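You operate a simulated robot arm through the tools that you are given. There is no shell and no other tool.

You run a simulated two-armed robot. Do the job below in one go: nothing can be reset, and whatever is moved stays where it is left.

JOB
Tape both sides of the Lot 72 coil from the forming bench.
Fine: use the tape stand, one stroke a side; leave the coil in the carriage, back at Load.
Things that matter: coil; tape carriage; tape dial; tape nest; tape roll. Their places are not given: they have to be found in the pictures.

It is judged by the outcome, as a careful person would: the job done as asked, and still so three seconds after it is handed in. It fails if anything else is knocked over, pushed out of place, dropped, spilled or broken.

ROBOT AND FRAMES
Two 7-joint arms with two-finger parallel grippers on one trunk that stands fixed in place. Base frame: the origin is at the foot of the trunk, x ahead of it, y to its left, z up. Lengths are in mm, angles in degrees, forces in N, time in s.
The left shoulder is at [80, 131, 947], the right one opposite. With the tool pointing down near the work surface each hand reaches from about 380 to 860 mm from the base axis, measured 20 degrees to its own side. Payload 1.57 kg a hand.
The TCP of each hand is the grasp point between the finger pads, 30 mm short of the fingertips. In the tool frame z runs along the fingers and y along their closing line. Largest opening 110 mm; finger width 24, thickness 12; the body of the gripper, 48 by 112 mm, starts 78 mm behind the TCP.
Orientation is that of the tool frame in the base frame, as [roll, pitch, yaw] about the fixed x, y, z axes, in that order (R = Rz(yaw) Ry(pitch) Rx(roll)). With the fingers straight down and closing along the base's y, the tool's x points along the base's -x, its y along +y and its z along -z.

CONTROLS
- The arms move only by the tool apply_moves. It takes "left_rows", "right_rows" or both (then of equal length, played together; a hand with none holds still); each is a list of rows, each an object of numbers (a shift or turn left out is 0, a gripper value left out holds the last): "x", "y", "z": the shift along the base's x, y, z in mm; "wx", "wy", "wz": the turn, a rotation vector about the base's x, y, z in degrees; "claw": the finger opening in mm, from 0 to 110. In form: [{"x": .., "y": .., "z": .., "wx": .., "wy": .., "wz": .., "claw": ..}, ...]. A call has 1 to 20 rows; each row is the pose to reach, as a shift and turn from the pose commanded when the call began. Each row takes 0.2 s and may step no farther than 50 mm and 8.6 degrees from the row before; otherwise, or with a gripper value out of range, the whole call is refused. A pose out of reach is approached as far as the arm can. The call stops where the force on the tool passes 90 N (or 10 N more than at its start, if that is more) or the arm is blocked; 0.2 s more then pass. The fingers move at their own pace (about 108 mm/s each) and stop on an object; they squeeze with about 27 N. The grip force told is the motor's: it shows also when the fingers shut on nothing. Time passes only in rows, and 0.2 s behind the last, so rows that repeat a pose let the fingers close. The reply holds the time, the measured pose of the TCP, the force on the tool along the base axes, the opening and the grip force, in the units named above and with some noise, with the torque about the TCP (base axes, N m) and any sound that the robot's microphone picked up.
- Cameras (640 x 400 px; columns grow to the right, rows downward): "scene" is now at [-58.1, 29.3, 1433.7]; the picture's right is [0.41, -0.91, 0.00], its down [-0.42, -0.19, -0.89] and it looks along [0.81, 0.36, -0.46] (base axes); focal length 328 px, centre (320, 200). "left" rides on the left gripper at [70, -16, -141] in its tool frame; the picture's right is [0.23, 0.97, 0.00], its down [-0.86, 0.20, -0.48] and it looks along [-0.47, 0.11, 0.88] (tool axes); focal length 222 px, centre (320, 200). "right" rides on the right gripper at [70, 16, -141] in its tool frame; the picture's right is [-0.23, 0.97, 0.00], its down [-0.86, -0.20, -0.48] and it looks along [-0.47, -0.11, 0.88] (tool axes); focal length 222 px, centre (320, 200).
- get_image(camera): a new picture of that camera. It takes no simulated time.
- pan_tilt(pan, tilt): turns the head with the scene camera to pan (to the left, within 109 degrees either way) and tilt (down, from -29 to 69), counted from straight ahead of the robot. It gives what a move gives.
- measure_at(camera, pixels): there is no depth. For up to 12 entries [column, row, z] of the newest picture of that camera ("zoom" is the newest enlarged one), the place [x, y] in the base frame at which the ray of that pixel passes the height z, good to about 2 mm, but the place of the scene camera against the robot may be out by one fixed shift of up to 12 mm in any direction. It takes no simulated time.
- enlarge(camera, box): a new picture of the part [left, top, right, bottom] of that camera's present view, enlarged. It takes no simulated time.
- close_job(): hands the job in; it is judged then, once.

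Leave the grippers open and the arms clear of the work at the hand-in unless told otherwise.

The tools are called after ">>>" as name(argument=value, ...) on one line, values as JSON. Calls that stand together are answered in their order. apply_moves: Moves the arms, as the interface text tells. Its arguments: {"type":"object","properties":{"left_rows":{"type":"array","items":{"type":"object","properties":{"x":{"type":"number"},"y":{"type":"number"},"z":{"type":"number"},"wx":{"type":"number"},"wy":{"type":"number"},"wz":{"type":"number"},"claw":{"type":"number"}}}},"right_rows":{"type":"array","items":{"type":"object","properties":{"x":{"type":"number"},"y":{"type":"number"},"z":{"type":"number"},"wx":{"type":"number"},"wy":{"type":"number"},"wz":{"type":"number"},"claw":{"type":"number"}}}}},"required":[]} The other tools are called the same way: pan_tilt (pan, tilt) turns the head that bears the scene camera; get_image (camera) takes a picture; measure_at (camera, pixels) gives the place at which the rays of pixels pass given heights; enlarge (camera, box) takes an enlarged picture of a part of a camera's view; close_job () hands the job in.

At the start:

```text
t: 0.0
left_ee_pos: [474.8, 453.1, 1154.6]
left_tool_rot: [-179.9, 0.0, -180.0]
left_force: [0.6, -0.7, 0.4]
left_torque: [0.03, -0.02, 0.03]
left_finger_gap: 110.3
left_finger_force: 0.1
right_ee_pos: [511.7, -1.3, 1156.6]
right_tool_rot: [180.0, -0.1, 180.0]
right_force: [1.0, -0.3, -0.4]
right_torque: [-0.02, -0.01, 0.01]
right_finger_gap: 110.0
right_finger_force: 0.0
head pan, tilt (commanded): [24.0, 27.7]
```

scene: 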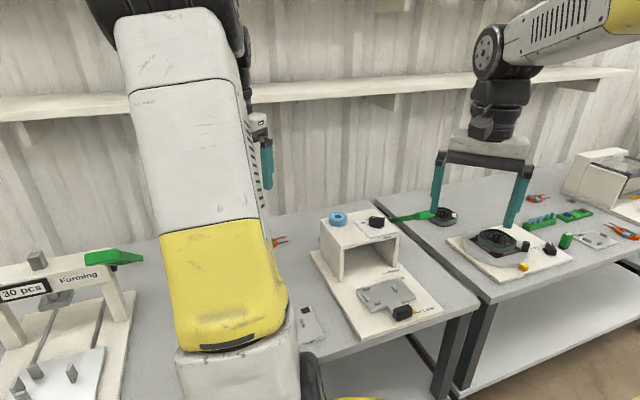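
right: 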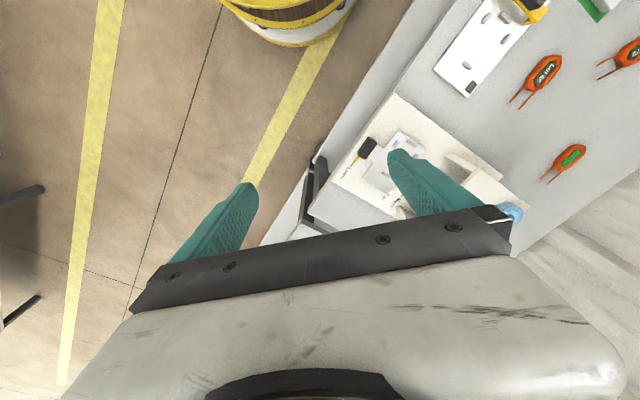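
left: 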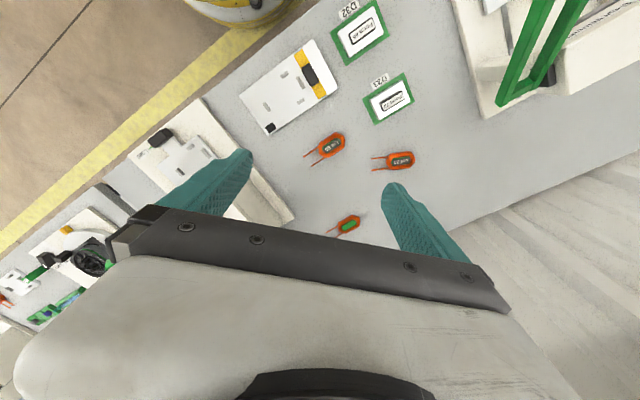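

I see a line of benches: a forming bench on the left, a tape stand in the middle and another station on the right. I'll look closer first, starting with enlarged hand views of the coils and the tape stand.

>>> enlarge(camera="left", box=[220, 0, 480, 250])

>>> enlarge(camera="scene", box=[290, 190, 460, 350])

>>> enlarge(camera="right", box=[300, 0, 640, 230])

```text
1.60 times, centred on (350, 125) of left
```

zoom: 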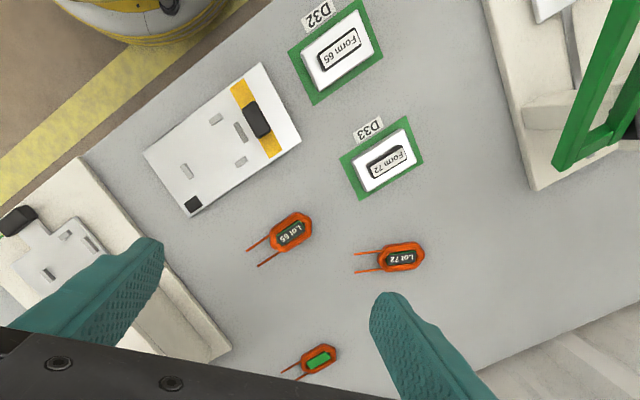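

```text
2.50 times, centred on (375, 270) of scene
```

zoom: 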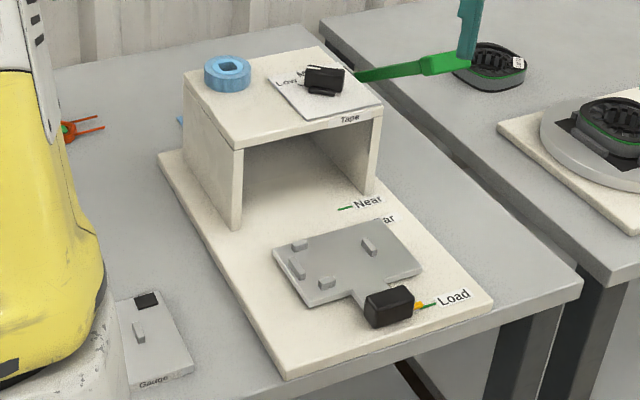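

```text
1.74 times, centred on (470, 115) of right
```

zoom: 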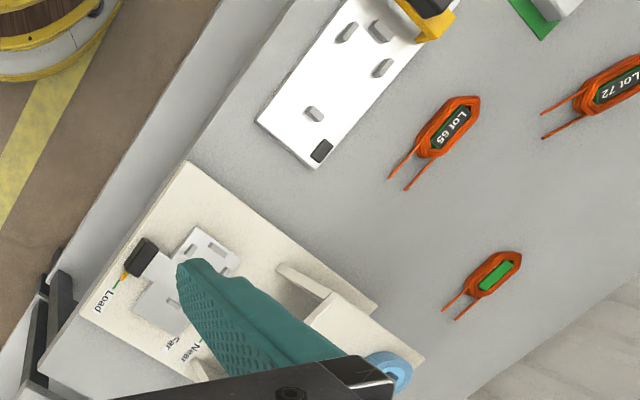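

The Lot 72 coil lies on the table near left-picture pixel (400,160). The tape stand has the carriage with Near, Far and Load marks, and a dial and a blue roll on its roof. I'll turn the head to see the whole area.

>>> pan_tilt(pan=45, tilt=40)

>>> get_image(camera="scene")

>>> pan_tilt(pan=0, tilt=40)

>>> get_image(camera="scene")

>>> pan_tilt(pan=75, tilt=35)

>>> get_image(camera="scene")

```text
t: 0.8
left_ee_pos: [474.9, 453.5, 1155.4]
left_tool_rot: [180.0, 0.0, 179.9]
left_force: [0.0, -0.8, -0.2]
left_torque: [0.02, 0.02, 0.0]
left_finger_gap: 109.9
left_finger_force: 0.0
right_ee_pos: [511.2, -1.7, 1154.8]
right_tool_rot: [180.0, 0.0, 180.0]
right_force: [0.5, -0.4, 0.2]
right_torque: [0.0, 0.0, -0.01]
right_finger_gap: 109.9
right_finger_force: 0.0
head pan, tilt (commanded): [45.0, 40.0]
```

```text
taken
```

scene: 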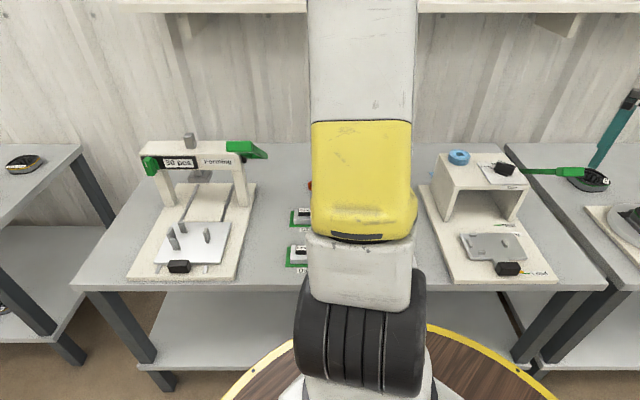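

```text
t: 2.0
left_ee_pos: [475.4, 454.6, 1156.3]
left_tool_rot: [180.0, -0.1, 179.9]
left_force: [0.1, 0.4, 0.3]
left_torque: [0.03, 0.02, 0.01]
left_finger_gap: 109.9
left_finger_force: 0.0
right_ee_pos: [512.0, -2.2, 1156.3]
right_tool_rot: [-180.0, 0.0, 180.0]
right_force: [0.2, -0.5, 0.0]
right_torque: [-0.02, 0.0, -0.03]
right_finger_gap: 110.1
right_finger_force: 0.1
head pan, tilt (commanded): [0.0, 40.0]
```

```text
taken
```

scene: 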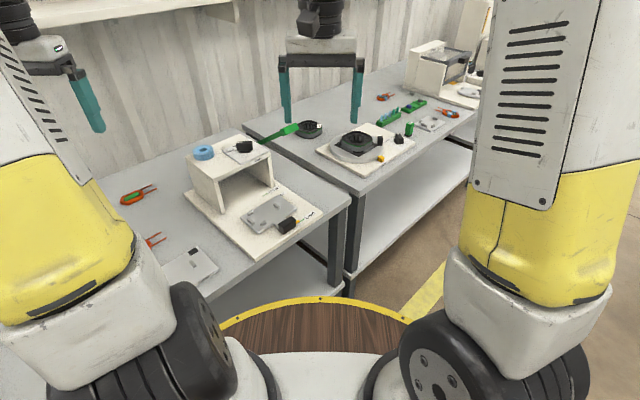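

```text
t: 3.4
left_ee_pos: [475.6, 454.0, 1156.1]
left_tool_rot: [180.0, -0.1, -180.0]
left_force: [0.1, 0.2, 0.4]
left_torque: [0.0, 0.02, 0.02]
left_finger_gap: 109.9
left_finger_force: 0.0
right_ee_pos: [512.7, -1.3, 1155.5]
right_tool_rot: [-180.0, 0.0, 179.9]
right_force: [-0.2, 0.2, 0.5]
right_torque: [-0.01, 0.02, -0.02]
right_finger_gap: 110.0
right_finger_force: 0.1
head pan, tilt (commanded): [75.0, 35.0]
```

```text
taken
```

scene: 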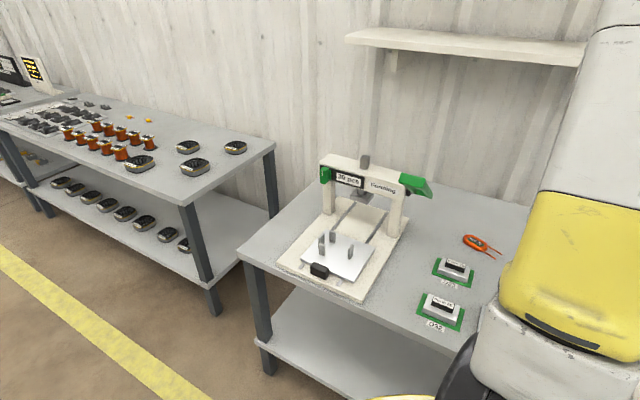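

The tape stand is visible between the arms. I'll aim the head between the arms at it and enlarge to read the labels.

>>> pan_tilt(pan=15, tilt=42)

>>> get_image(camera="scene")

>>> enlarge(camera="scene", box=[250, 110, 450, 250])

>>> get_image(camera="left")

>>> get_image(camera="right")

```text
t: 4.7
left_ee_pos: [476.1, 454.4, 1155.8]
left_tool_rot: [180.0, 0.1, -180.0]
left_force: [-0.3, 0.0, -0.3]
left_torque: [-0.01, 0.0, -0.02]
left_finger_gap: 110.3
left_finger_force: 0.0
right_ee_pos: [512.4, -0.6, 1156.2]
right_tool_rot: [-180.0, 0.0, -180.0]
right_force: [-1.1, -0.4, -0.1]
right_torque: [-0.01, 0.02, -0.03]
right_finger_gap: 110.1
right_finger_force: 0.0
head pan, tilt (commanded): [15.0, 42.0]
```

```text
taken
```

scene: 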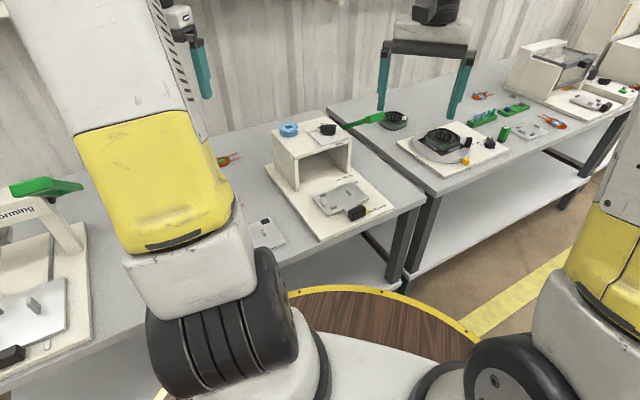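

```text
2.86 times, centred on (350, 180) of scene
```

zoom: 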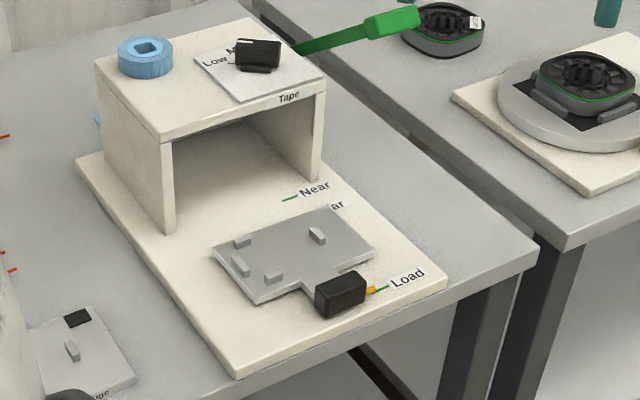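

```text
taken
```

left: 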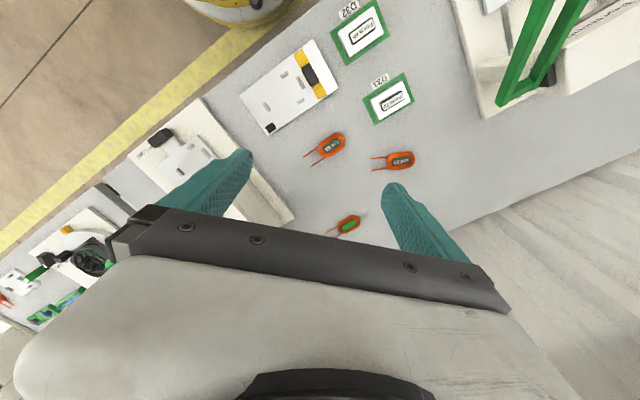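

```text
taken
```

right: 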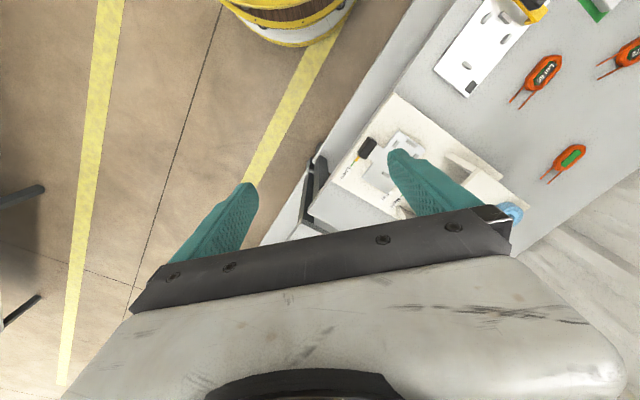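

The dial on the stand's roof shows "Low", "M…" and more. To fix heights, I'll measure the same features (Lot 65 and Lot 72 coils, carriage, roll) at several heights in the hand cameras and the scene camera.

>>> measure_at(camera="left", pixels=[[400, 160, 700], [400, 160, 750], [400, 160, 800], [331, 145, 750], [331, 145, 800], [204, 98, 750], [204, 98, 800], [270, 129, 750], [270, 129, 800], [163, 136, 750], [163, 136, 800], [347, 225, 750]])

>>> measure_at(camera="right", pixels=[[393, 95, 700], [393, 95, 750], [393, 95, 800], [470, 90, 750], [470, 90, 800], [366, 149, 750], [366, 149, 800], [570, 157, 750], [570, 157, 800], [540, 72, 750], [540, 72, 800], [340, 188, 750]])

>>> measure_at(camera="scene", pixels=[[315, 239, 700], [315, 239, 750], [315, 239, 800], [356, 212, 750], [356, 212, 800], [289, 130, 900], [289, 130, 950], [289, 130, 1000], [326, 128, 900], [326, 128, 950], [405, 204, 750], [405, 204, 800]])

```text
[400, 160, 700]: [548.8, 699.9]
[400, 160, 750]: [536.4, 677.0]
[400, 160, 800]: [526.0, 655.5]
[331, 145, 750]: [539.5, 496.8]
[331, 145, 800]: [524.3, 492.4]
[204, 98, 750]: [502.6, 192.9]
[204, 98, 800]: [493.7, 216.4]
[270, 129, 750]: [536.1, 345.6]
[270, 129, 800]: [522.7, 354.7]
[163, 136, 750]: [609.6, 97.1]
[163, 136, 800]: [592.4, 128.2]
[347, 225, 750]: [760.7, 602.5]
```

```text
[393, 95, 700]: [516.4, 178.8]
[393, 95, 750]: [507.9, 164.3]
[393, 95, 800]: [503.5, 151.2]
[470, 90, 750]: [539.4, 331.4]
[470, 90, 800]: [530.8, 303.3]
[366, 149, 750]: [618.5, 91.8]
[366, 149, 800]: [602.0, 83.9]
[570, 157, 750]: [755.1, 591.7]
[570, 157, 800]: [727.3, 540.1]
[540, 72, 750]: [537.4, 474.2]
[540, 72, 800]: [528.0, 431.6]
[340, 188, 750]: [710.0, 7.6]
```

```text
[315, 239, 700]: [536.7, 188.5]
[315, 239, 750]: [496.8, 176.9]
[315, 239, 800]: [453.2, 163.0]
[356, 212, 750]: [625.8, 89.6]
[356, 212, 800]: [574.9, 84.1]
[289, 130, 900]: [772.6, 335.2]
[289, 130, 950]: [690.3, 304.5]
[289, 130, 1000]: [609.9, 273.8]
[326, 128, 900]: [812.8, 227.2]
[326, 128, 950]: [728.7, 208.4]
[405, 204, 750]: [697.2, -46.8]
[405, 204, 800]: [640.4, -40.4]
```

Comparing rays, the table is around z≈705–715. Lot 72 is near (542, 690). The tape stand spans about (510,180) to (770,330), with the carriage handle near (622, 92). Next I'll move the right hand aside to −y and bring the left hand in high over the tape stand for a close look.

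>>> apply_moves(left_rows=[{"y": -45, "z": 0}, {"y": -90, "z": 0}, {"y": -135}, {"y": -180}, {"y": -220}, {"y": -255}, {"y": -285}, {"y": -310, "z": -10}, {"y": -310, "z": -50}, {"y": -310, "z": -90}], right_rows=[{"y": -45}, {"y": -90}, {"y": -135}, {"y": -180}, {"y": -225}, {"y": -260}, {"y": -260}, {"y": -260}, {"y": -260}, {"y": -260}])

>>> get_image(camera="left")

>>> get_image(camera="scene")

```text
t: 6.9
left_ee_pos: [473.2, 143.6, 1066.0]
left_tool_rot: [-180.0, 0.0, 180.0]
left_force: [-1.3, -0.3, 0.3]
left_torque: [0.05, -0.05, -0.03]
left_finger_gap: 109.9
left_finger_force: 0.1
right_ee_pos: [511.2, -261.9, 1155.8]
right_tool_rot: [-179.9, -0.1, 179.9]
right_force: [0.3, -0.2, 0.2]
right_torque: [0.02, -0.02, 0.0]
right_finger_gap: 110.2
right_finger_force: 0.1
head pan, tilt (commanded): [15.0, 42.0]
```

```text
taken
```

left: 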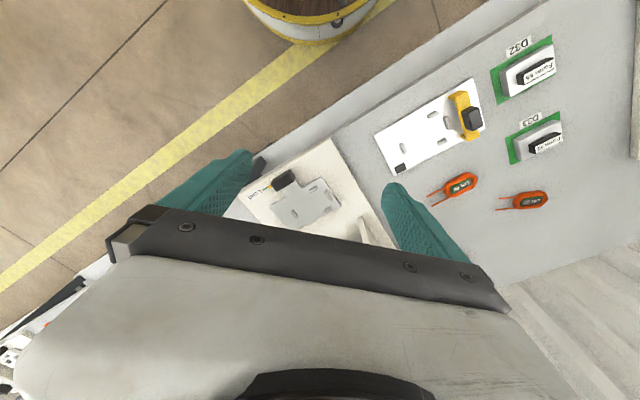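

```text
taken
```

scene: 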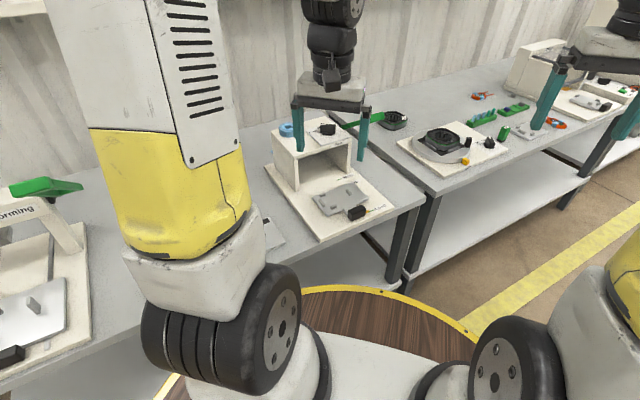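

The gripper hides the lower half of its own view, so I'll enlarge the head camera strongly on the dial, roll and carriage instead.

>>> enlarge(camera="scene", box=[270, 110, 360, 166])

>>> enlarge(camera="scene", box=[290, 160, 410, 240])

>>> enlarge(camera="left", box=[230, 120, 400, 250])

>>> enlarge(camera="left", box=[360, 30, 580, 220])

```text
7.11 times, centred on (315, 138) of scene
```

zoom: 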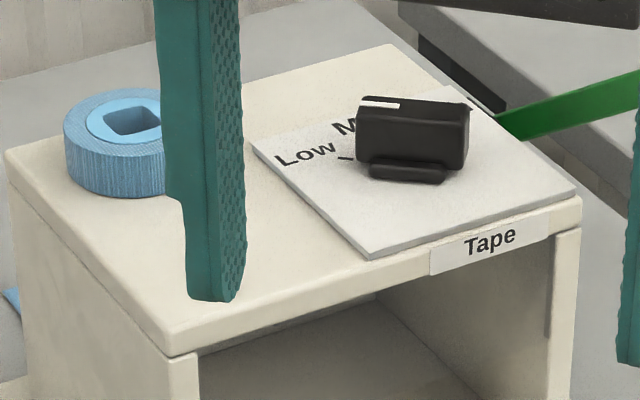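

```text
5.00 times, centred on (350, 200) of scene
```

zoom: 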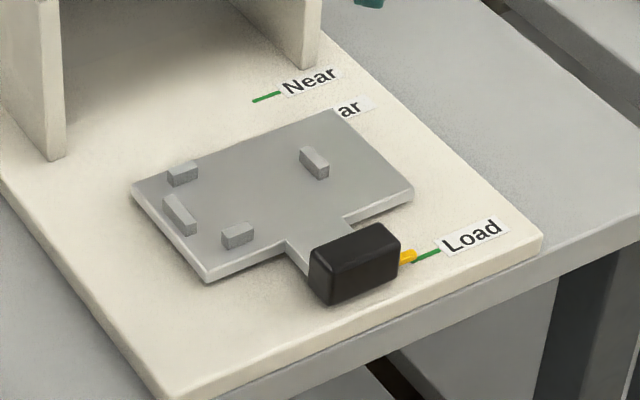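

```text
3.08 times, centred on (315, 185) of left
```

zoom: 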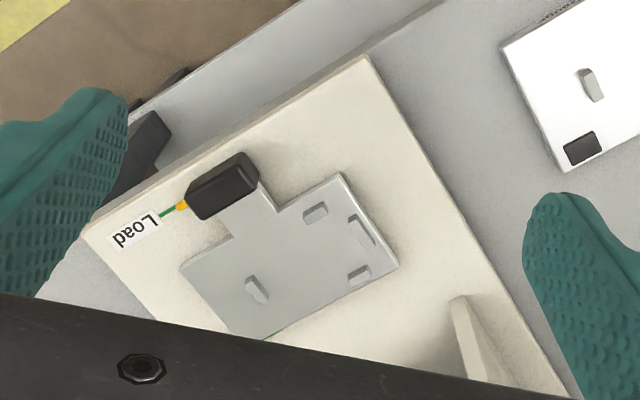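

```text
2.11 times, centred on (470, 125) of left
```

zoom: 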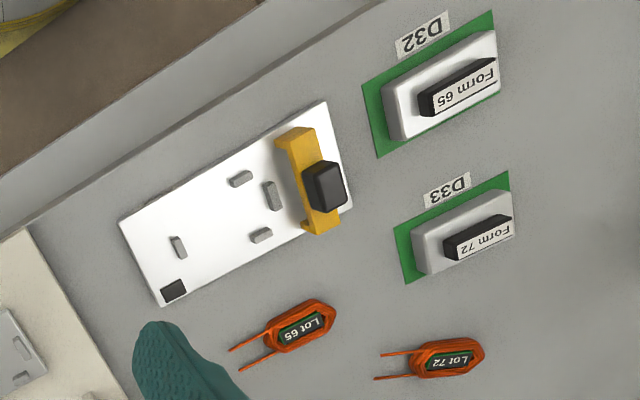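

The carriage is clear: a plate with four locating pegs, a black handle, and a yellow pointer at "Load". I'll measure the stand's front post at its foot and top to get the roof height before bringing a hand near it.

>>> measure_at(camera="scene", pixels=[[297, 191, 720], [295, 159, 820], [295, 159, 850], [295, 159, 880], [320, 124, 850], [320, 124, 880], [289, 130, 860], [289, 130, 880], [356, 212, 740], [376, 209, 722]])

>>> measure_at(camera="left", pixels=[[285, 178, 720], [285, 178, 740], [285, 178, 760], [270, 188, 720], [527, 200, 715], [459, 186, 715]])

```text
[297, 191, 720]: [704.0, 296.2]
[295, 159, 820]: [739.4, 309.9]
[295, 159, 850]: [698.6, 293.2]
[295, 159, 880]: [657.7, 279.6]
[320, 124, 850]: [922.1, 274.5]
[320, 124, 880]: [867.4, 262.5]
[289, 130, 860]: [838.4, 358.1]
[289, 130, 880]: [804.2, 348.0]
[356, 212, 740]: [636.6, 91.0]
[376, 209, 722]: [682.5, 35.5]
```

```text
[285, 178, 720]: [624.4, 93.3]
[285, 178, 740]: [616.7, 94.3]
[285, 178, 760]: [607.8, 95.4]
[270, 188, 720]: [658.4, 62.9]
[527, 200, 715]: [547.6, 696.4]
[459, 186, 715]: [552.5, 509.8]
```

The roof is at about z≈848 and the dial near (855, 238). I'll bring the left hand forward and tilt it outward so its camera looks at the dial and roll from between the fingers, staying above z≈1000.

>>> apply_moves(left_rows=[{"x": 38, "y": 13, "z": 0, "wy": -5}, {"x": 76, "y": 26, "z": 0, "wy": -10}, {"x": 114, "y": 39, "z": 0, "wy": -15}, {"x": 152, "y": 52, "z": 0, "wy": -20}, {"x": 190, "y": 65, "z": -5, "wy": -25}, {"x": 228, "y": 78, "z": -10, "wy": -30}, {"x": 266, "y": 91, "z": -15, "wy": -35}, {"x": 296, "y": 105, "z": -20, "wy": -40}])

>>> get_image(camera="left")

>>> get_image(camera="scene")

```text
t: 8.7
left_ee_pos: [770.1, 248.6, 1046.1]
left_tool_rot: [-180.0, 40.1, 179.9]
left_force: [1.0, -0.5, -0.2]
left_torque: [-0.02, 0.01, 0.01]
left_finger_gap: 110.0
left_finger_force: 0.1
right_ee_pos: [512.0, -262.4, 1155.0]
right_tool_rot: [179.9, 0.0, -180.0]
right_force: [0.0, 0.6, 0.9]
right_torque: [0.0, -0.03, 0.0]
right_finger_gap: 109.9
right_finger_force: 0.1
head pan, tilt (commanded): [15.0, 42.0]
```

```text
taken
```

left: 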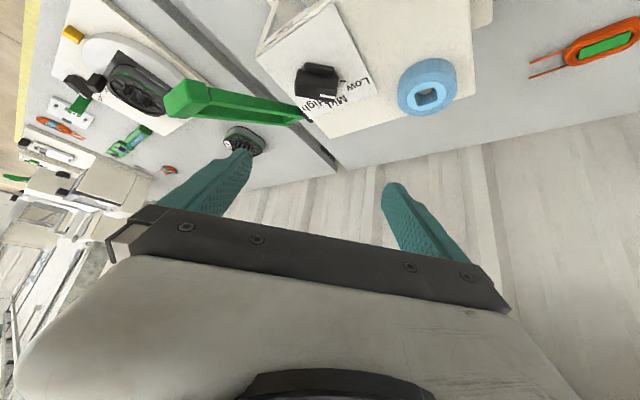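

```text
taken
```

scene: 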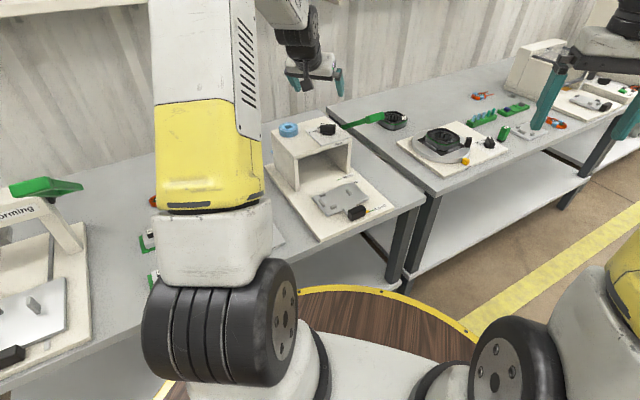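

Now the dial is in view: "Low", "Mid" and "High" with the black knob. I'll enlarge it.

>>> enlarge(camera="left", box=[250, 30, 410, 140])

>>> enlarge(camera="left", box=[160, 0, 480, 190])

```text
3.64 times, centred on (330, 85) of left
```

zoom: 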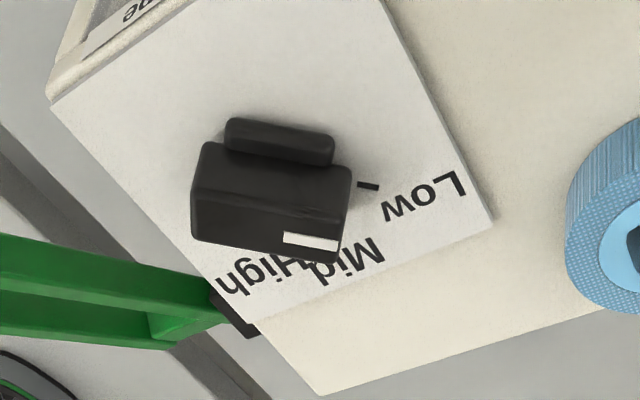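

```text
2.00 times, centred on (320, 95) of left
```

zoom: 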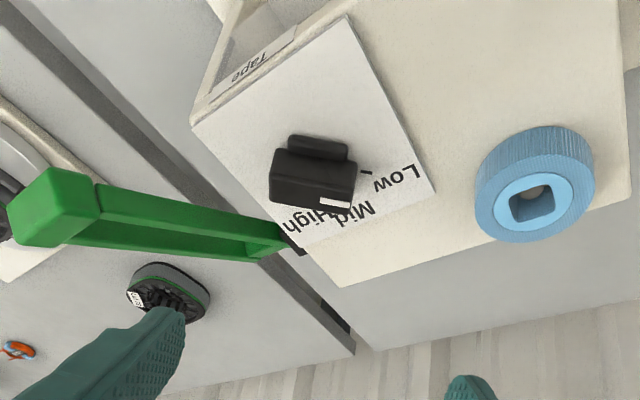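

The dial has Low, Mid and High, with the knob's white index now at the Low tick. A green lever sits behind and to the right of the stand, and its end block hangs over the gap. I'll look around the room for any chart or note that says which setting applies.

>>> pan_tilt(pan=60, tilt=10)

>>> get_image(camera="scene")

>>> pan_tilt(pan=109, tilt=20)

>>> get_image(camera="scene")

>>> pan_tilt(pan=-20, tilt=20)

>>> get_image(camera="scene")

>>> pan_tilt(pan=-80, tilt=20)

>>> get_image(camera="scene")

>>> pan_tilt(pan=15, tilt=5)

>>> get_image(camera="scene")

```text
t: 9.8
left_ee_pos: [768.9, 249.2, 1045.7]
left_tool_rot: [-180.0, 40.0, 180.0]
left_force: [-0.9, 0.7, -0.2]
left_torque: [0.01, -0.03, 0.01]
left_finger_gap: 109.8
left_finger_force: 0.1
right_ee_pos: [512.4, -261.5, 1154.2]
right_tool_rot: [180.0, 0.1, 179.9]
right_force: [0.9, -0.2, 0.2]
right_torque: [-0.01, 0.03, 0.01]
right_finger_gap: 109.9
right_finger_force: 0.2
head pan, tilt (commanded): [60.0, 10.0]
```

```text
taken
```

scene: 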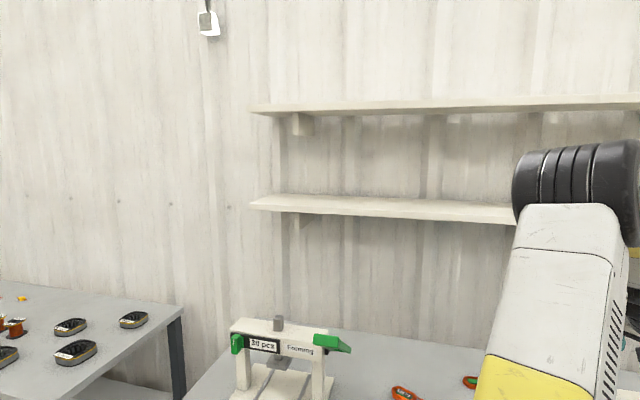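

```text
t: 11.0
left_ee_pos: [769.2, 248.4, 1045.3]
left_tool_rot: [-180.0, 40.0, 179.9]
left_force: [-0.7, -1.5, 0.0]
left_torque: [0.04, -0.02, 0.0]
left_finger_gap: 109.9
left_finger_force: 0.0
right_ee_pos: [511.6, -261.3, 1154.4]
right_tool_rot: [-179.9, -0.1, 180.0]
right_force: [0.2, 0.6, 0.6]
right_torque: [0.02, -0.03, 0.0]
right_finger_gap: 109.9
right_finger_force: 0.0
head pan, tilt (commanded): [108.9, 20.0]
```

```text
taken
```

scene: 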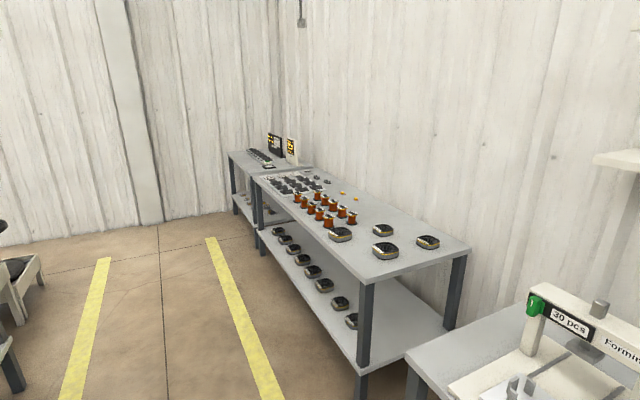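

```text
t: 13.1
left_ee_pos: [768.4, 249.1, 1045.5]
left_tool_rot: [180.0, 40.0, -180.0]
left_force: [0.2, 0.3, -0.2]
left_torque: [-0.03, 0.01, 0.02]
left_finger_gap: 110.0
left_finger_force: 0.0
right_ee_pos: [512.4, -262.1, 1155.5]
right_tool_rot: [179.9, 0.0, -179.9]
right_force: [0.1, 1.0, 0.2]
right_torque: [-0.01, 0.03, -0.03]
right_finger_gap: 110.1
right_finger_force: 0.1
head pan, tilt (commanded): [-20.0, 20.0]
```

```text
taken
```

scene: 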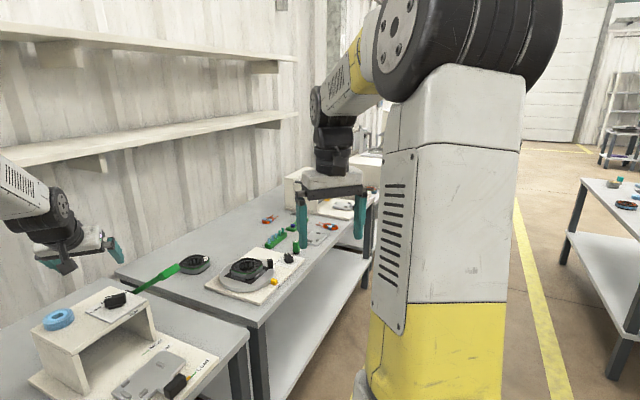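

```text
t: 14.4
left_ee_pos: [769.9, 248.3, 1045.6]
left_tool_rot: [180.0, 40.1, -180.0]
left_force: [0.1, -1.0, 0.8]
left_torque: [0.0, 0.01, 0.0]
left_finger_gap: 109.8
left_finger_force: 0.0
right_ee_pos: [512.2, -261.2, 1155.7]
right_tool_rot: [-179.9, -0.1, -180.0]
right_force: [1.0, -0.1, 0.2]
right_torque: [0.03, -0.01, 0.01]
right_finger_gap: 110.0
right_finger_force: 0.0
head pan, tilt (commanded): [-80.0, 20.0]
```

```text
taken
```

scene: 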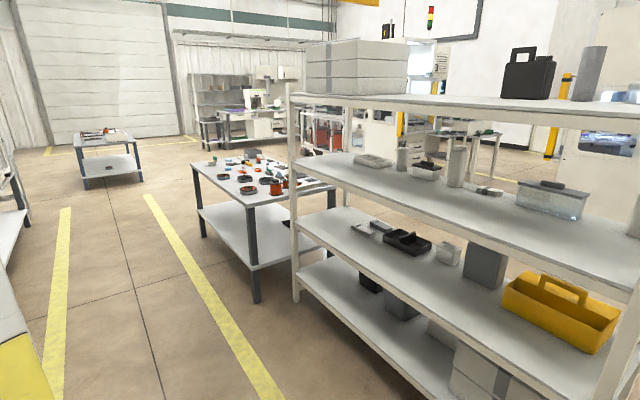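

```text
t: 16.1
left_ee_pos: [769.6, 248.3, 1045.9]
left_tool_rot: [-179.9, 40.0, -180.0]
left_force: [0.6, 0.2, -1.3]
left_torque: [0.03, -0.01, 0.0]
left_finger_gap: 110.0
left_finger_force: 0.2
right_ee_pos: [512.5, -262.1, 1154.7]
right_tool_rot: [180.0, 0.0, 180.0]
right_force: [0.9, -0.1, -0.3]
right_torque: [0.0, -0.01, 0.01]
right_finger_gap: 110.0
right_finger_force: 0.0
head pan, tilt (commanded): [15.0, 5.0]
```

```text
taken
```

scene: 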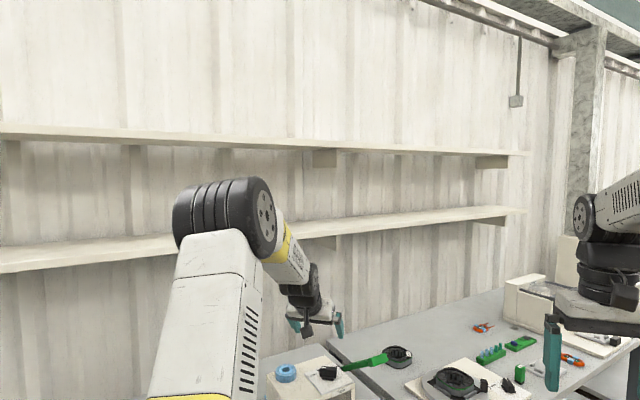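

No chart or note is visible anywhere, so the dial's setting isn't told and I'll leave it alone unless something says otherwise. I'll turn the head back and locate the lever handle block from both cameras.

>>> pan_tilt(pan=15, tilt=35)

>>> get_image(camera="scene")

>>> enlarge(camera="scene", box=[260, 130, 440, 240])

>>> measure_at(camera="left", pixels=[[185, 102, 850], [185, 102, 900], [185, 102, 950], [317, 83, 870], [317, 83, 900], [428, 90, 870], [428, 90, 850], [300, 120, 850], [300, 120, 880]])

```text
t: 17.1
left_ee_pos: [769.3, 248.8, 1045.8]
left_tool_rot: [180.0, 39.9, -180.0]
left_force: [0.6, -0.5, 0.9]
left_torque: [0.0, 0.0, 0.0]
left_finger_gap: 109.9
left_finger_force: 0.0
right_ee_pos: [511.4, -261.2, 1156.0]
right_tool_rot: [-180.0, 0.0, 179.9]
right_force: [-0.5, -0.1, 0.3]
right_torque: [0.01, 0.02, -0.02]
right_finger_gap: 109.7
right_finger_force: 0.1
head pan, tilt (commanded): [15.0, 35.0]
```

```text
taken
```

scene: 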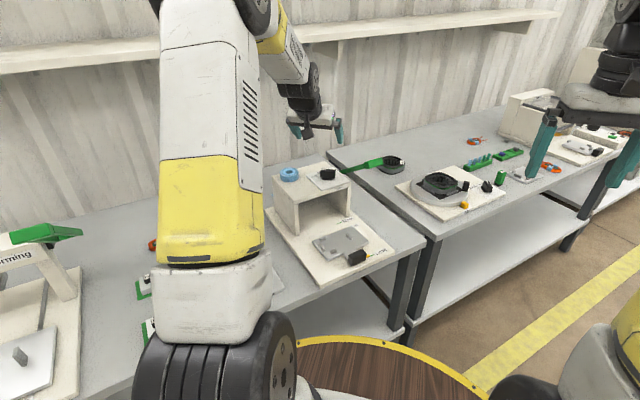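

```text
3.56 times, centred on (350, 185) of scene
```

zoom: 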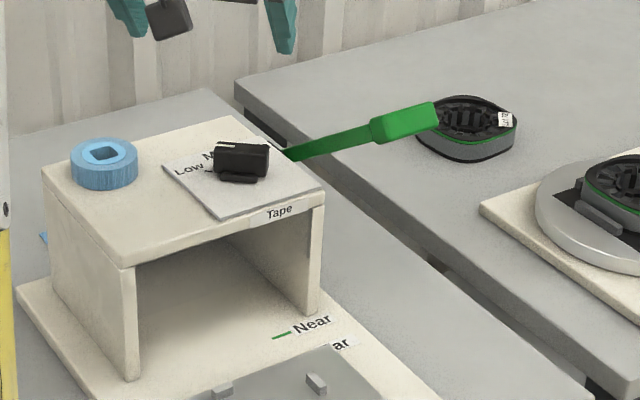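

```text
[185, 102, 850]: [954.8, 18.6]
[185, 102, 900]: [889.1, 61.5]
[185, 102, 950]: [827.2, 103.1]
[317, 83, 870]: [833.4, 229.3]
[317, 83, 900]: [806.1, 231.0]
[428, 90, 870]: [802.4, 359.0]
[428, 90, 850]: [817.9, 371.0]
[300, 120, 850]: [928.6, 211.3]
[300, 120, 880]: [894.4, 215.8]
```

I see the lever block at scene pixel (374,163), the knob at (328,174) and the roll at (289,173). I'll measure these to triangulate against the hand view.

>>> measure_at(camera="scene", pixels=[[374, 163, 850], [374, 163, 900], [374, 163, 950], [328, 174, 870], [328, 174, 900], [289, 173, 850], [289, 173, 870], [341.6, 171.5, 850], [341.6, 171.5, 880], [337, 217, 722], [339, 228, 722]])

```text
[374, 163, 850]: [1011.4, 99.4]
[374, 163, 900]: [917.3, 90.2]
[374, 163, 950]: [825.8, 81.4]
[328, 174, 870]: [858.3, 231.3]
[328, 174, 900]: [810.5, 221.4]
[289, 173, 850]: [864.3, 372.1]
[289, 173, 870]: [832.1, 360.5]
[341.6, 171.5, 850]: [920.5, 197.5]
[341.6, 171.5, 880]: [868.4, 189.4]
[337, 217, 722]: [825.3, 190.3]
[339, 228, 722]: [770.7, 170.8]
```

The lever block triangulates to about (853, 85, 929), the knob to (809, 231, ~890) and the roll to (775, 340, ~890). Next I'll bring the left hand back upright over the Lot 72 coil at a safe height for a close look.

>>> apply_moves(left_rows=[{"x": -20, "y": 40, "z": 0, "wy": 5}, {"x": -40, "y": 80, "z": 0, "wy": 10}, {"x": -60, "y": 120, "z": 0, "wy": 15}, {"x": -80, "y": 160, "z": -10, "wy": 20}, {"x": -100, "y": 200, "z": -20, "wy": 25}, {"x": -120, "y": 240, "z": -30, "wy": 30}, {"x": -140, "y": 280, "z": -45, "wy": 35}, {"x": -155, "y": 320, "z": -60, "wy": 40}, {"x": -165, "y": 360, "z": -75, "wy": 40}, {"x": -165, "y": 390, "z": -100, "wy": 40}])

>>> get_image(camera="left")

>>> get_image(camera="scene")

```text
t: 19.3
left_ee_pos: [606.0, 638.2, 947.2]
left_tool_rot: [-180.0, 0.1, 180.0]
left_force: [0.4, -0.4, 1.1]
left_torque: [0.04, 0.0, 0.01]
left_finger_gap: 109.8
left_finger_force: 0.0
right_ee_pos: [511.1, -262.2, 1155.3]
right_tool_rot: [180.0, -0.1, 179.9]
right_force: [-0.6, 0.1, -0.2]
right_torque: [0.05, 0.0, 0.03]
right_finger_gap: 110.0
right_finger_force: 0.2
head pan, tilt (commanded): [15.0, 35.0]
```

```text
taken
```

left: 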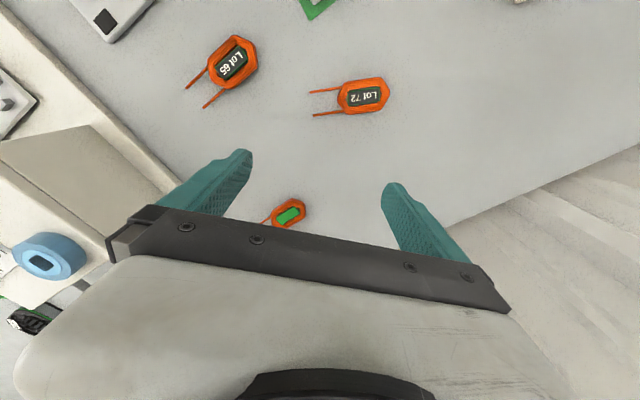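

```text
taken
```

scene: 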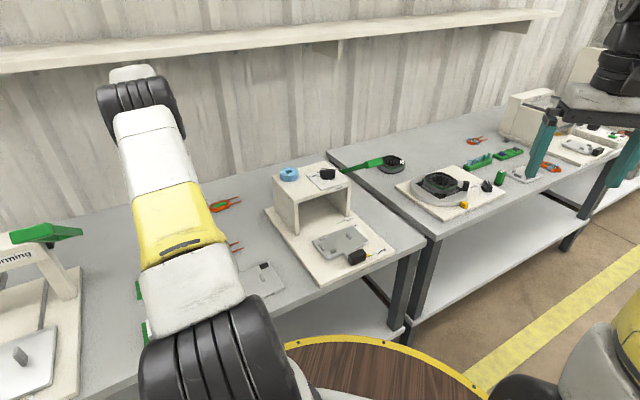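

The Lot 72 coil is now clearly seen around (363,97), with its leads to the image left. I'll enlarge it to read its ends and edges exactly.

>>> enlarge(camera="left", box=[300, 60, 400, 125])

>>> measure_at(camera="left", pixels=[[363, 97, 720], [363, 97, 710], [310, 92, 710], [313, 114, 710], [342, 88, 715], [342, 110, 715], [388, 90, 715], [388, 98, 715], [365, 78, 715], [366, 114, 715], [235, 63, 720], [288, 216, 715]])

```text
6.15 times, centred on (350, 92) of left
```

zoom: 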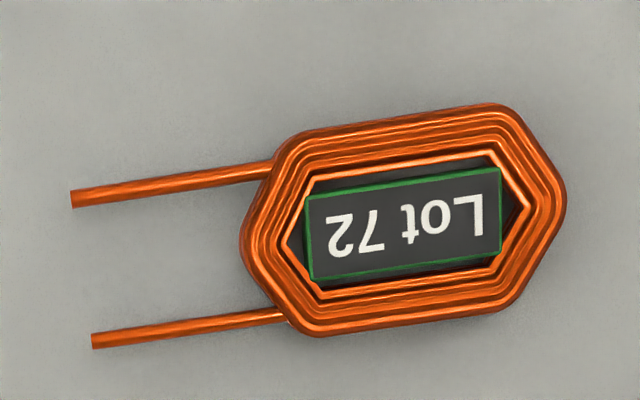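

```text
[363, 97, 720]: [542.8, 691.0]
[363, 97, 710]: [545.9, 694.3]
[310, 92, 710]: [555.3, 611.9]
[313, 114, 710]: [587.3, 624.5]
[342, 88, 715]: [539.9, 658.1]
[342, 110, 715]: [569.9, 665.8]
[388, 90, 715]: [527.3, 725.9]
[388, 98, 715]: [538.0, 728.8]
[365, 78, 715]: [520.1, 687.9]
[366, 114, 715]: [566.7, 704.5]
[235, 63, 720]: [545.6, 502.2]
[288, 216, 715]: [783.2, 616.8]
```

The coil is an elongated ring about 80 × 45 mm with two parallel leads. I'll measure its outline through the enlarged picture to get its centre and axis.

>>> measure_at(camera="zoom", pixels=[[240, 240, 714], [566, 205, 714], [285, 137, 718], [500, 103, 718], [310, 335, 714], [510, 310, 714], [403, 222, 718], [72, 199, 710], [92, 341, 710], [270, 172, 710], [287, 316, 710]])

>>> enlarge(camera="left", box=[0, 0, 260, 170])

```text
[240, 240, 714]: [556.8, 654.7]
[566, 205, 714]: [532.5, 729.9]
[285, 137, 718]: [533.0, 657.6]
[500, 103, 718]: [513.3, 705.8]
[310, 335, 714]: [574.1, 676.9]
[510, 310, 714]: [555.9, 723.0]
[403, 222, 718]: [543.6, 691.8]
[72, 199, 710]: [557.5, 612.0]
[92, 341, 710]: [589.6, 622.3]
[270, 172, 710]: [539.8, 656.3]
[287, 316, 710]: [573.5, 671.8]
```

```text
2.35 times, centred on (130, 85) of left
```

zoom: 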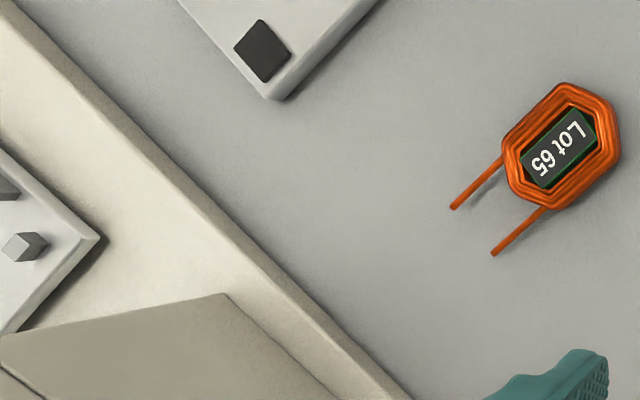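

Coil centre is about (544, 691), axis at about 111°, with the leads toward −69°. I'll turn the hand −69° about z so the fingers close across the coil's short side, and move above it at about z 880.

>>> apply_moves(left_rows=[{"x": -7, "y": 5, "z": -7, "wz": -7.7}, {"x": -14, "y": 10, "z": -14, "wz": -15.4}, {"x": -21, "y": 15, "z": -21, "wz": -23.1}, {"x": -28, "y": 20, "z": -28, "wz": -30.8}, {"x": -35, "y": 26, "z": -35, "wz": -38.5}, {"x": -42, "y": 32, "z": -42, "wz": -46.2}, {"x": -49, "y": 38, "z": -49, "wz": -53.9}, {"x": -56, "y": 44, "z": -56, "wz": -61.6}, {"x": -60, "y": 48, "z": -65, "wz": -69}, {"x": -60, "y": 48, "z": -67, "wz": -69}])

>>> get_image(camera="left")

```text
t: 21.5
left_ee_pos: [545.6, 687.8, 879.4]
left_tool_rot: [-179.9, 0.0, 110.9]
left_force: [-0.5, 0.1, 0.0]
left_torque: [-0.02, -0.02, 0.01]
left_finger_gap: 109.6
left_finger_force: 0.0
right_ee_pos: [512.1, -262.0, 1156.1]
right_tool_rot: [-179.9, 0.0, -179.9]
right_force: [-0.1, 0.1, -0.4]
right_torque: [-0.01, -0.03, 0.03]
right_finger_gap: 110.0
right_finger_force: 0.0
head pan, tilt (commanded): [15.0, 35.0]
```

```text
taken
```

left: 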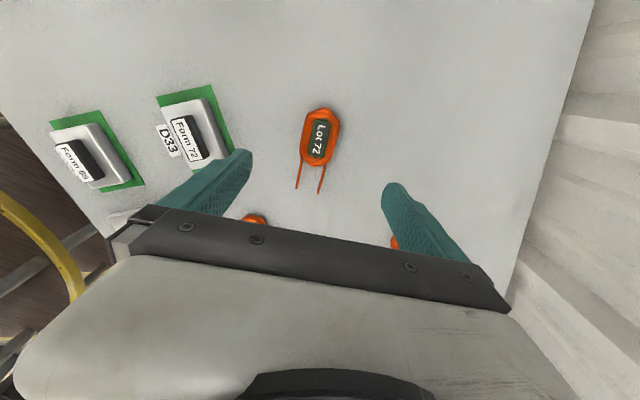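

The coil is centred between the fingers at (320,140). I'll enlarge and measure again from this new angle to refine centre, axis and height.

>>> enlarge(camera="left", box=[270, 95, 370, 200])

>>> measure_at(camera="left", pixels=[[320, 139, 720], [320, 139, 710], [296, 190, 710], [319, 193, 710]])

```text
3.81 times, centred on (320, 148) of left
```

zoom: 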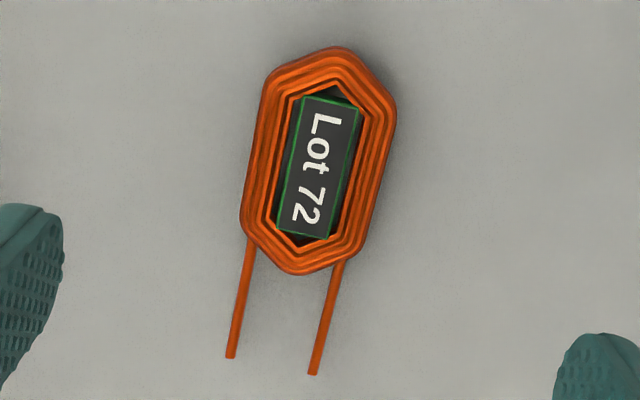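

```text
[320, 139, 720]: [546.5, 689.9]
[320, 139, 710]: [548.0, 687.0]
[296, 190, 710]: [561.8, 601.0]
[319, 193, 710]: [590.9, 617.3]
```

>>> measure_at(camera="zoom", pixels=[[335, 47, 718], [295, 275, 718], [265, 80, 718], [243, 235, 718], [397, 105, 718], [362, 250, 718], [317, 167, 718], [230, 357, 708], [313, 374, 708], [252, 246, 712], [341, 262, 712]])

```text
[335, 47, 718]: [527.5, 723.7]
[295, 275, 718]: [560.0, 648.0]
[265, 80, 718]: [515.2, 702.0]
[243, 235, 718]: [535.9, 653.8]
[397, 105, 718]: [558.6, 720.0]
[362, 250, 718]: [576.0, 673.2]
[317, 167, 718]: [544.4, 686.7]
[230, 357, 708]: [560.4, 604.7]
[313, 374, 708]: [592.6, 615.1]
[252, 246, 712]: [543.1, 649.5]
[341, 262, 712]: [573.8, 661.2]
```

Comparing both views, the coil top appears nearer z≈728, so the table is a bit higher than I first assumed. I'll descend part way to TCP z≈790 and look again.

>>> apply_moves(left_rows=[{"x": -1, "y": -2, "z": -30}, {"x": -1, "y": -2, "z": -60}, {"x": -1, "y": -2, "z": -89}, {"x": -1, "y": -2, "z": -89}])

>>> get_image(camera="left")

```text
t: 22.5
left_ee_pos: [545.9, 685.2, 790.0]
left_tool_rot: [-180.0, -0.1, 111.1]
left_force: [0.2, -0.5, -0.9]
left_torque: [-0.02, -0.03, 0.0]
left_finger_gap: 110.1
left_finger_force: 0.1
right_ee_pos: [512.1, -262.3, 1155.1]
right_tool_rot: [-180.0, 0.1, -180.0]
right_force: [-0.5, -0.4, 0.3]
right_torque: [-0.01, 0.0, 0.04]
right_finger_gap: 109.8
right_finger_force: 0.0
head pan, tilt (commanded): [15.0, 35.0]
```

```text
taken
```

left: 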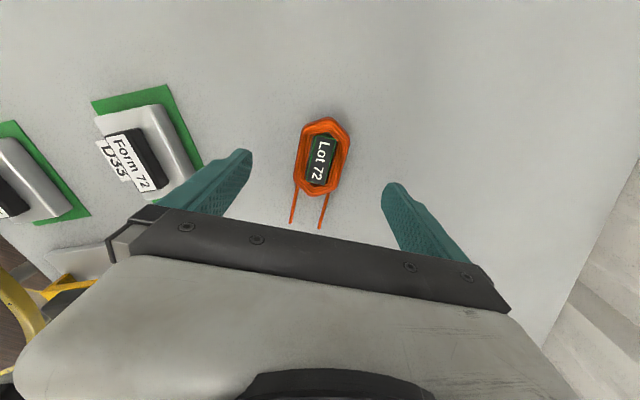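

From three views the coil top comes out at z≈727, centred laterally between the fingers to within a millimetre. I'll go down to TCP z≈752 (tips at 722) and check the forces.

>>> apply_moves(left_rows=[{"z": -15}, {"z": -27}, {"z": -34}, {"z": -38}, {"z": -38}])

>>> get_image(camera="left")

>>> pan_tilt(pan=52, tilt=38)

>>> get_image(camera="scene")

```text
t: 23.7
left_ee_pos: [544.1, 685.0, 752.2]
left_tool_rot: [179.9, 0.1, 111.0]
left_force: [-0.2, 0.1, -0.2]
left_torque: [0.02, 0.03, 0.01]
left_finger_gap: 109.8
left_finger_force: 0.0
right_ee_pos: [511.4, -262.0, 1155.8]
right_tool_rot: [180.0, 0.0, -180.0]
right_force: [0.9, -0.2, 0.5]
right_torque: [-0.01, 0.01, 0.01]
right_finger_gap: 109.8
right_finger_force: 0.0
head pan, tilt (commanded): [15.0, 35.0]
```

```text
taken
```

left: 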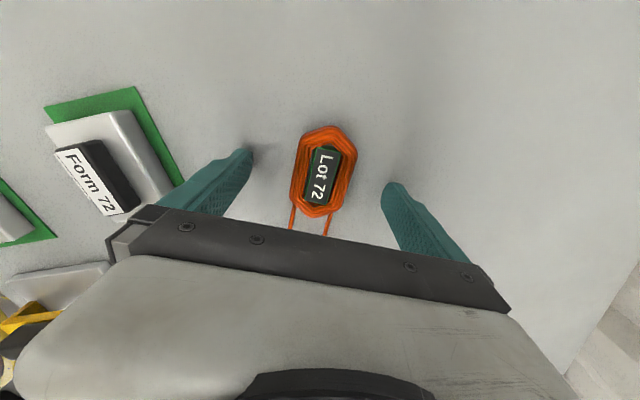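

```text
t: 24.7
left_ee_pos: [544.5, 685.5, 751.6]
left_tool_rot: [180.0, 0.0, 110.9]
left_force: [-0.2, -0.2, -0.5]
left_torque: [-0.03, 0.01, -0.02]
left_finger_gap: 110.0
left_finger_force: 0.1
right_ee_pos: [511.8, -260.8, 1155.2]
right_tool_rot: [-180.0, 0.0, -180.0]
right_force: [-0.6, 0.4, 0.4]
right_torque: [0.01, -0.03, 0.03]
right_finger_gap: 110.0
right_finger_force: 0.1
head pan, tilt (commanded): [52.0, 38.0]
```

```text
taken
```

scene: 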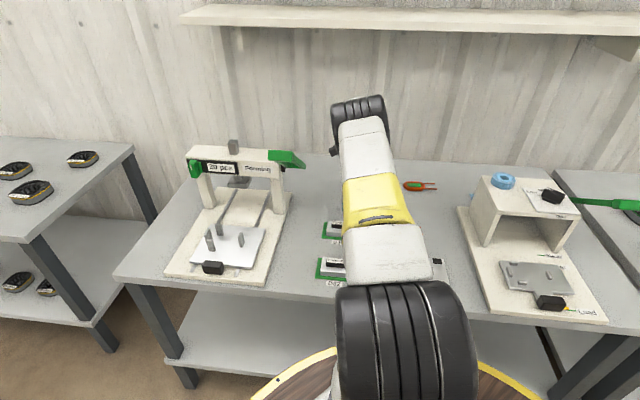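

Finger shadows sit very near the tips, so the table is only a few mm below. I'll go down 5 mm more in small steps, watching force.

>>> apply_moves(left_rows=[{"z": -2}, {"z": -4}, {"z": -5}, {"z": -5}])

>>> enlarge(camera="left", box=[220, 110, 420, 235])

```text
t: 25.7
left_ee_pos: [545.6, 684.5, 750.3]
left_tool_rot: [179.8, -0.1, 111.0]
left_force: [-5.9, -6.1, 38.5]
left_torque: [-1.29, 2.24, 0.11]
left_finger_gap: 109.9
left_finger_force: 0.1
right_ee_pos: [511.3, -263.5, 1155.5]
right_tool_rot: [179.9, 0.0, 180.0]
right_force: [0.1, -0.1, 0.6]
right_torque: [-0.02, -0.01, -0.04]
right_finger_gap: 110.0
right_finger_force: 0.1
head pan, tilt (commanded): [52.0, 38.0]
```

```text
3.20 times, centred on (320, 172) of left
```

zoom: 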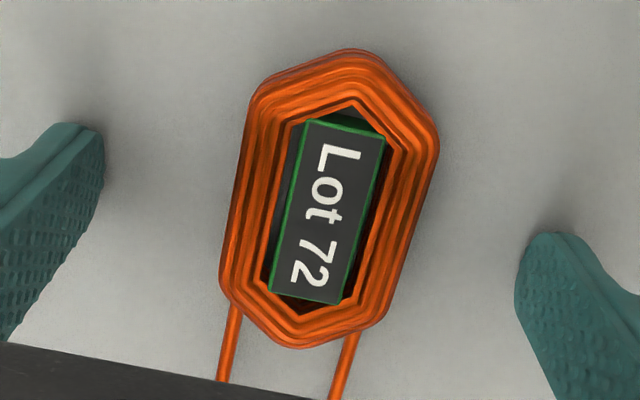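

The tips touched the table (38 N) at TCP z≈750, so the table is at z≈720. I'll lift back about 5 mm to clear the table, then close on the coil.

>>> apply_moves(left_rows=[{"z": 3}, {"z": 5}, {"z": 5, "claw": 70}, {"z": 5, "claw": 50}, {"z": 5, "claw": 38}, {"z": 5, "claw": 30}, {"z": 5, "claw": 30}, {"z": 5, "claw": 30}])

>>> get_image(camera="left")

```text
t: 27.5
left_ee_pos: [544.0, 684.8, 751.0]
left_tool_rot: [-180.0, -0.1, 111.0]
left_force: [-0.4, 0.2, 0.0]
left_torque: [-0.05, -0.01, 0.04]
left_finger_gap: 49.2
left_finger_force: 27.1
right_ee_pos: [512.0, -261.1, 1155.7]
right_tool_rot: [180.0, 0.1, 179.9]
right_force: [-0.3, -0.2, 0.0]
right_torque: [0.01, 0.02, 0.02]
right_finger_gap: 109.8
right_finger_force: 0.0
head pan, tilt (commanded): [52.0, 38.0]
```

```text
taken
```

left: 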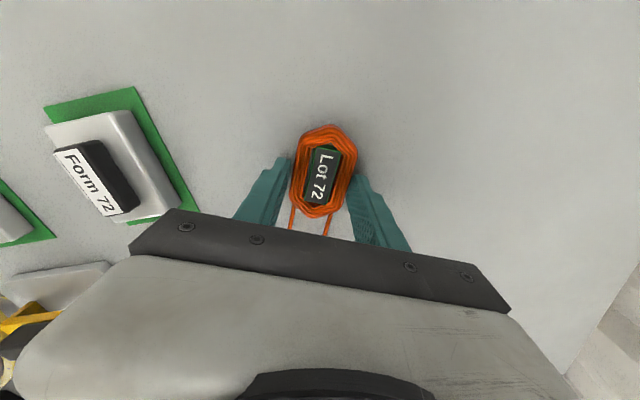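

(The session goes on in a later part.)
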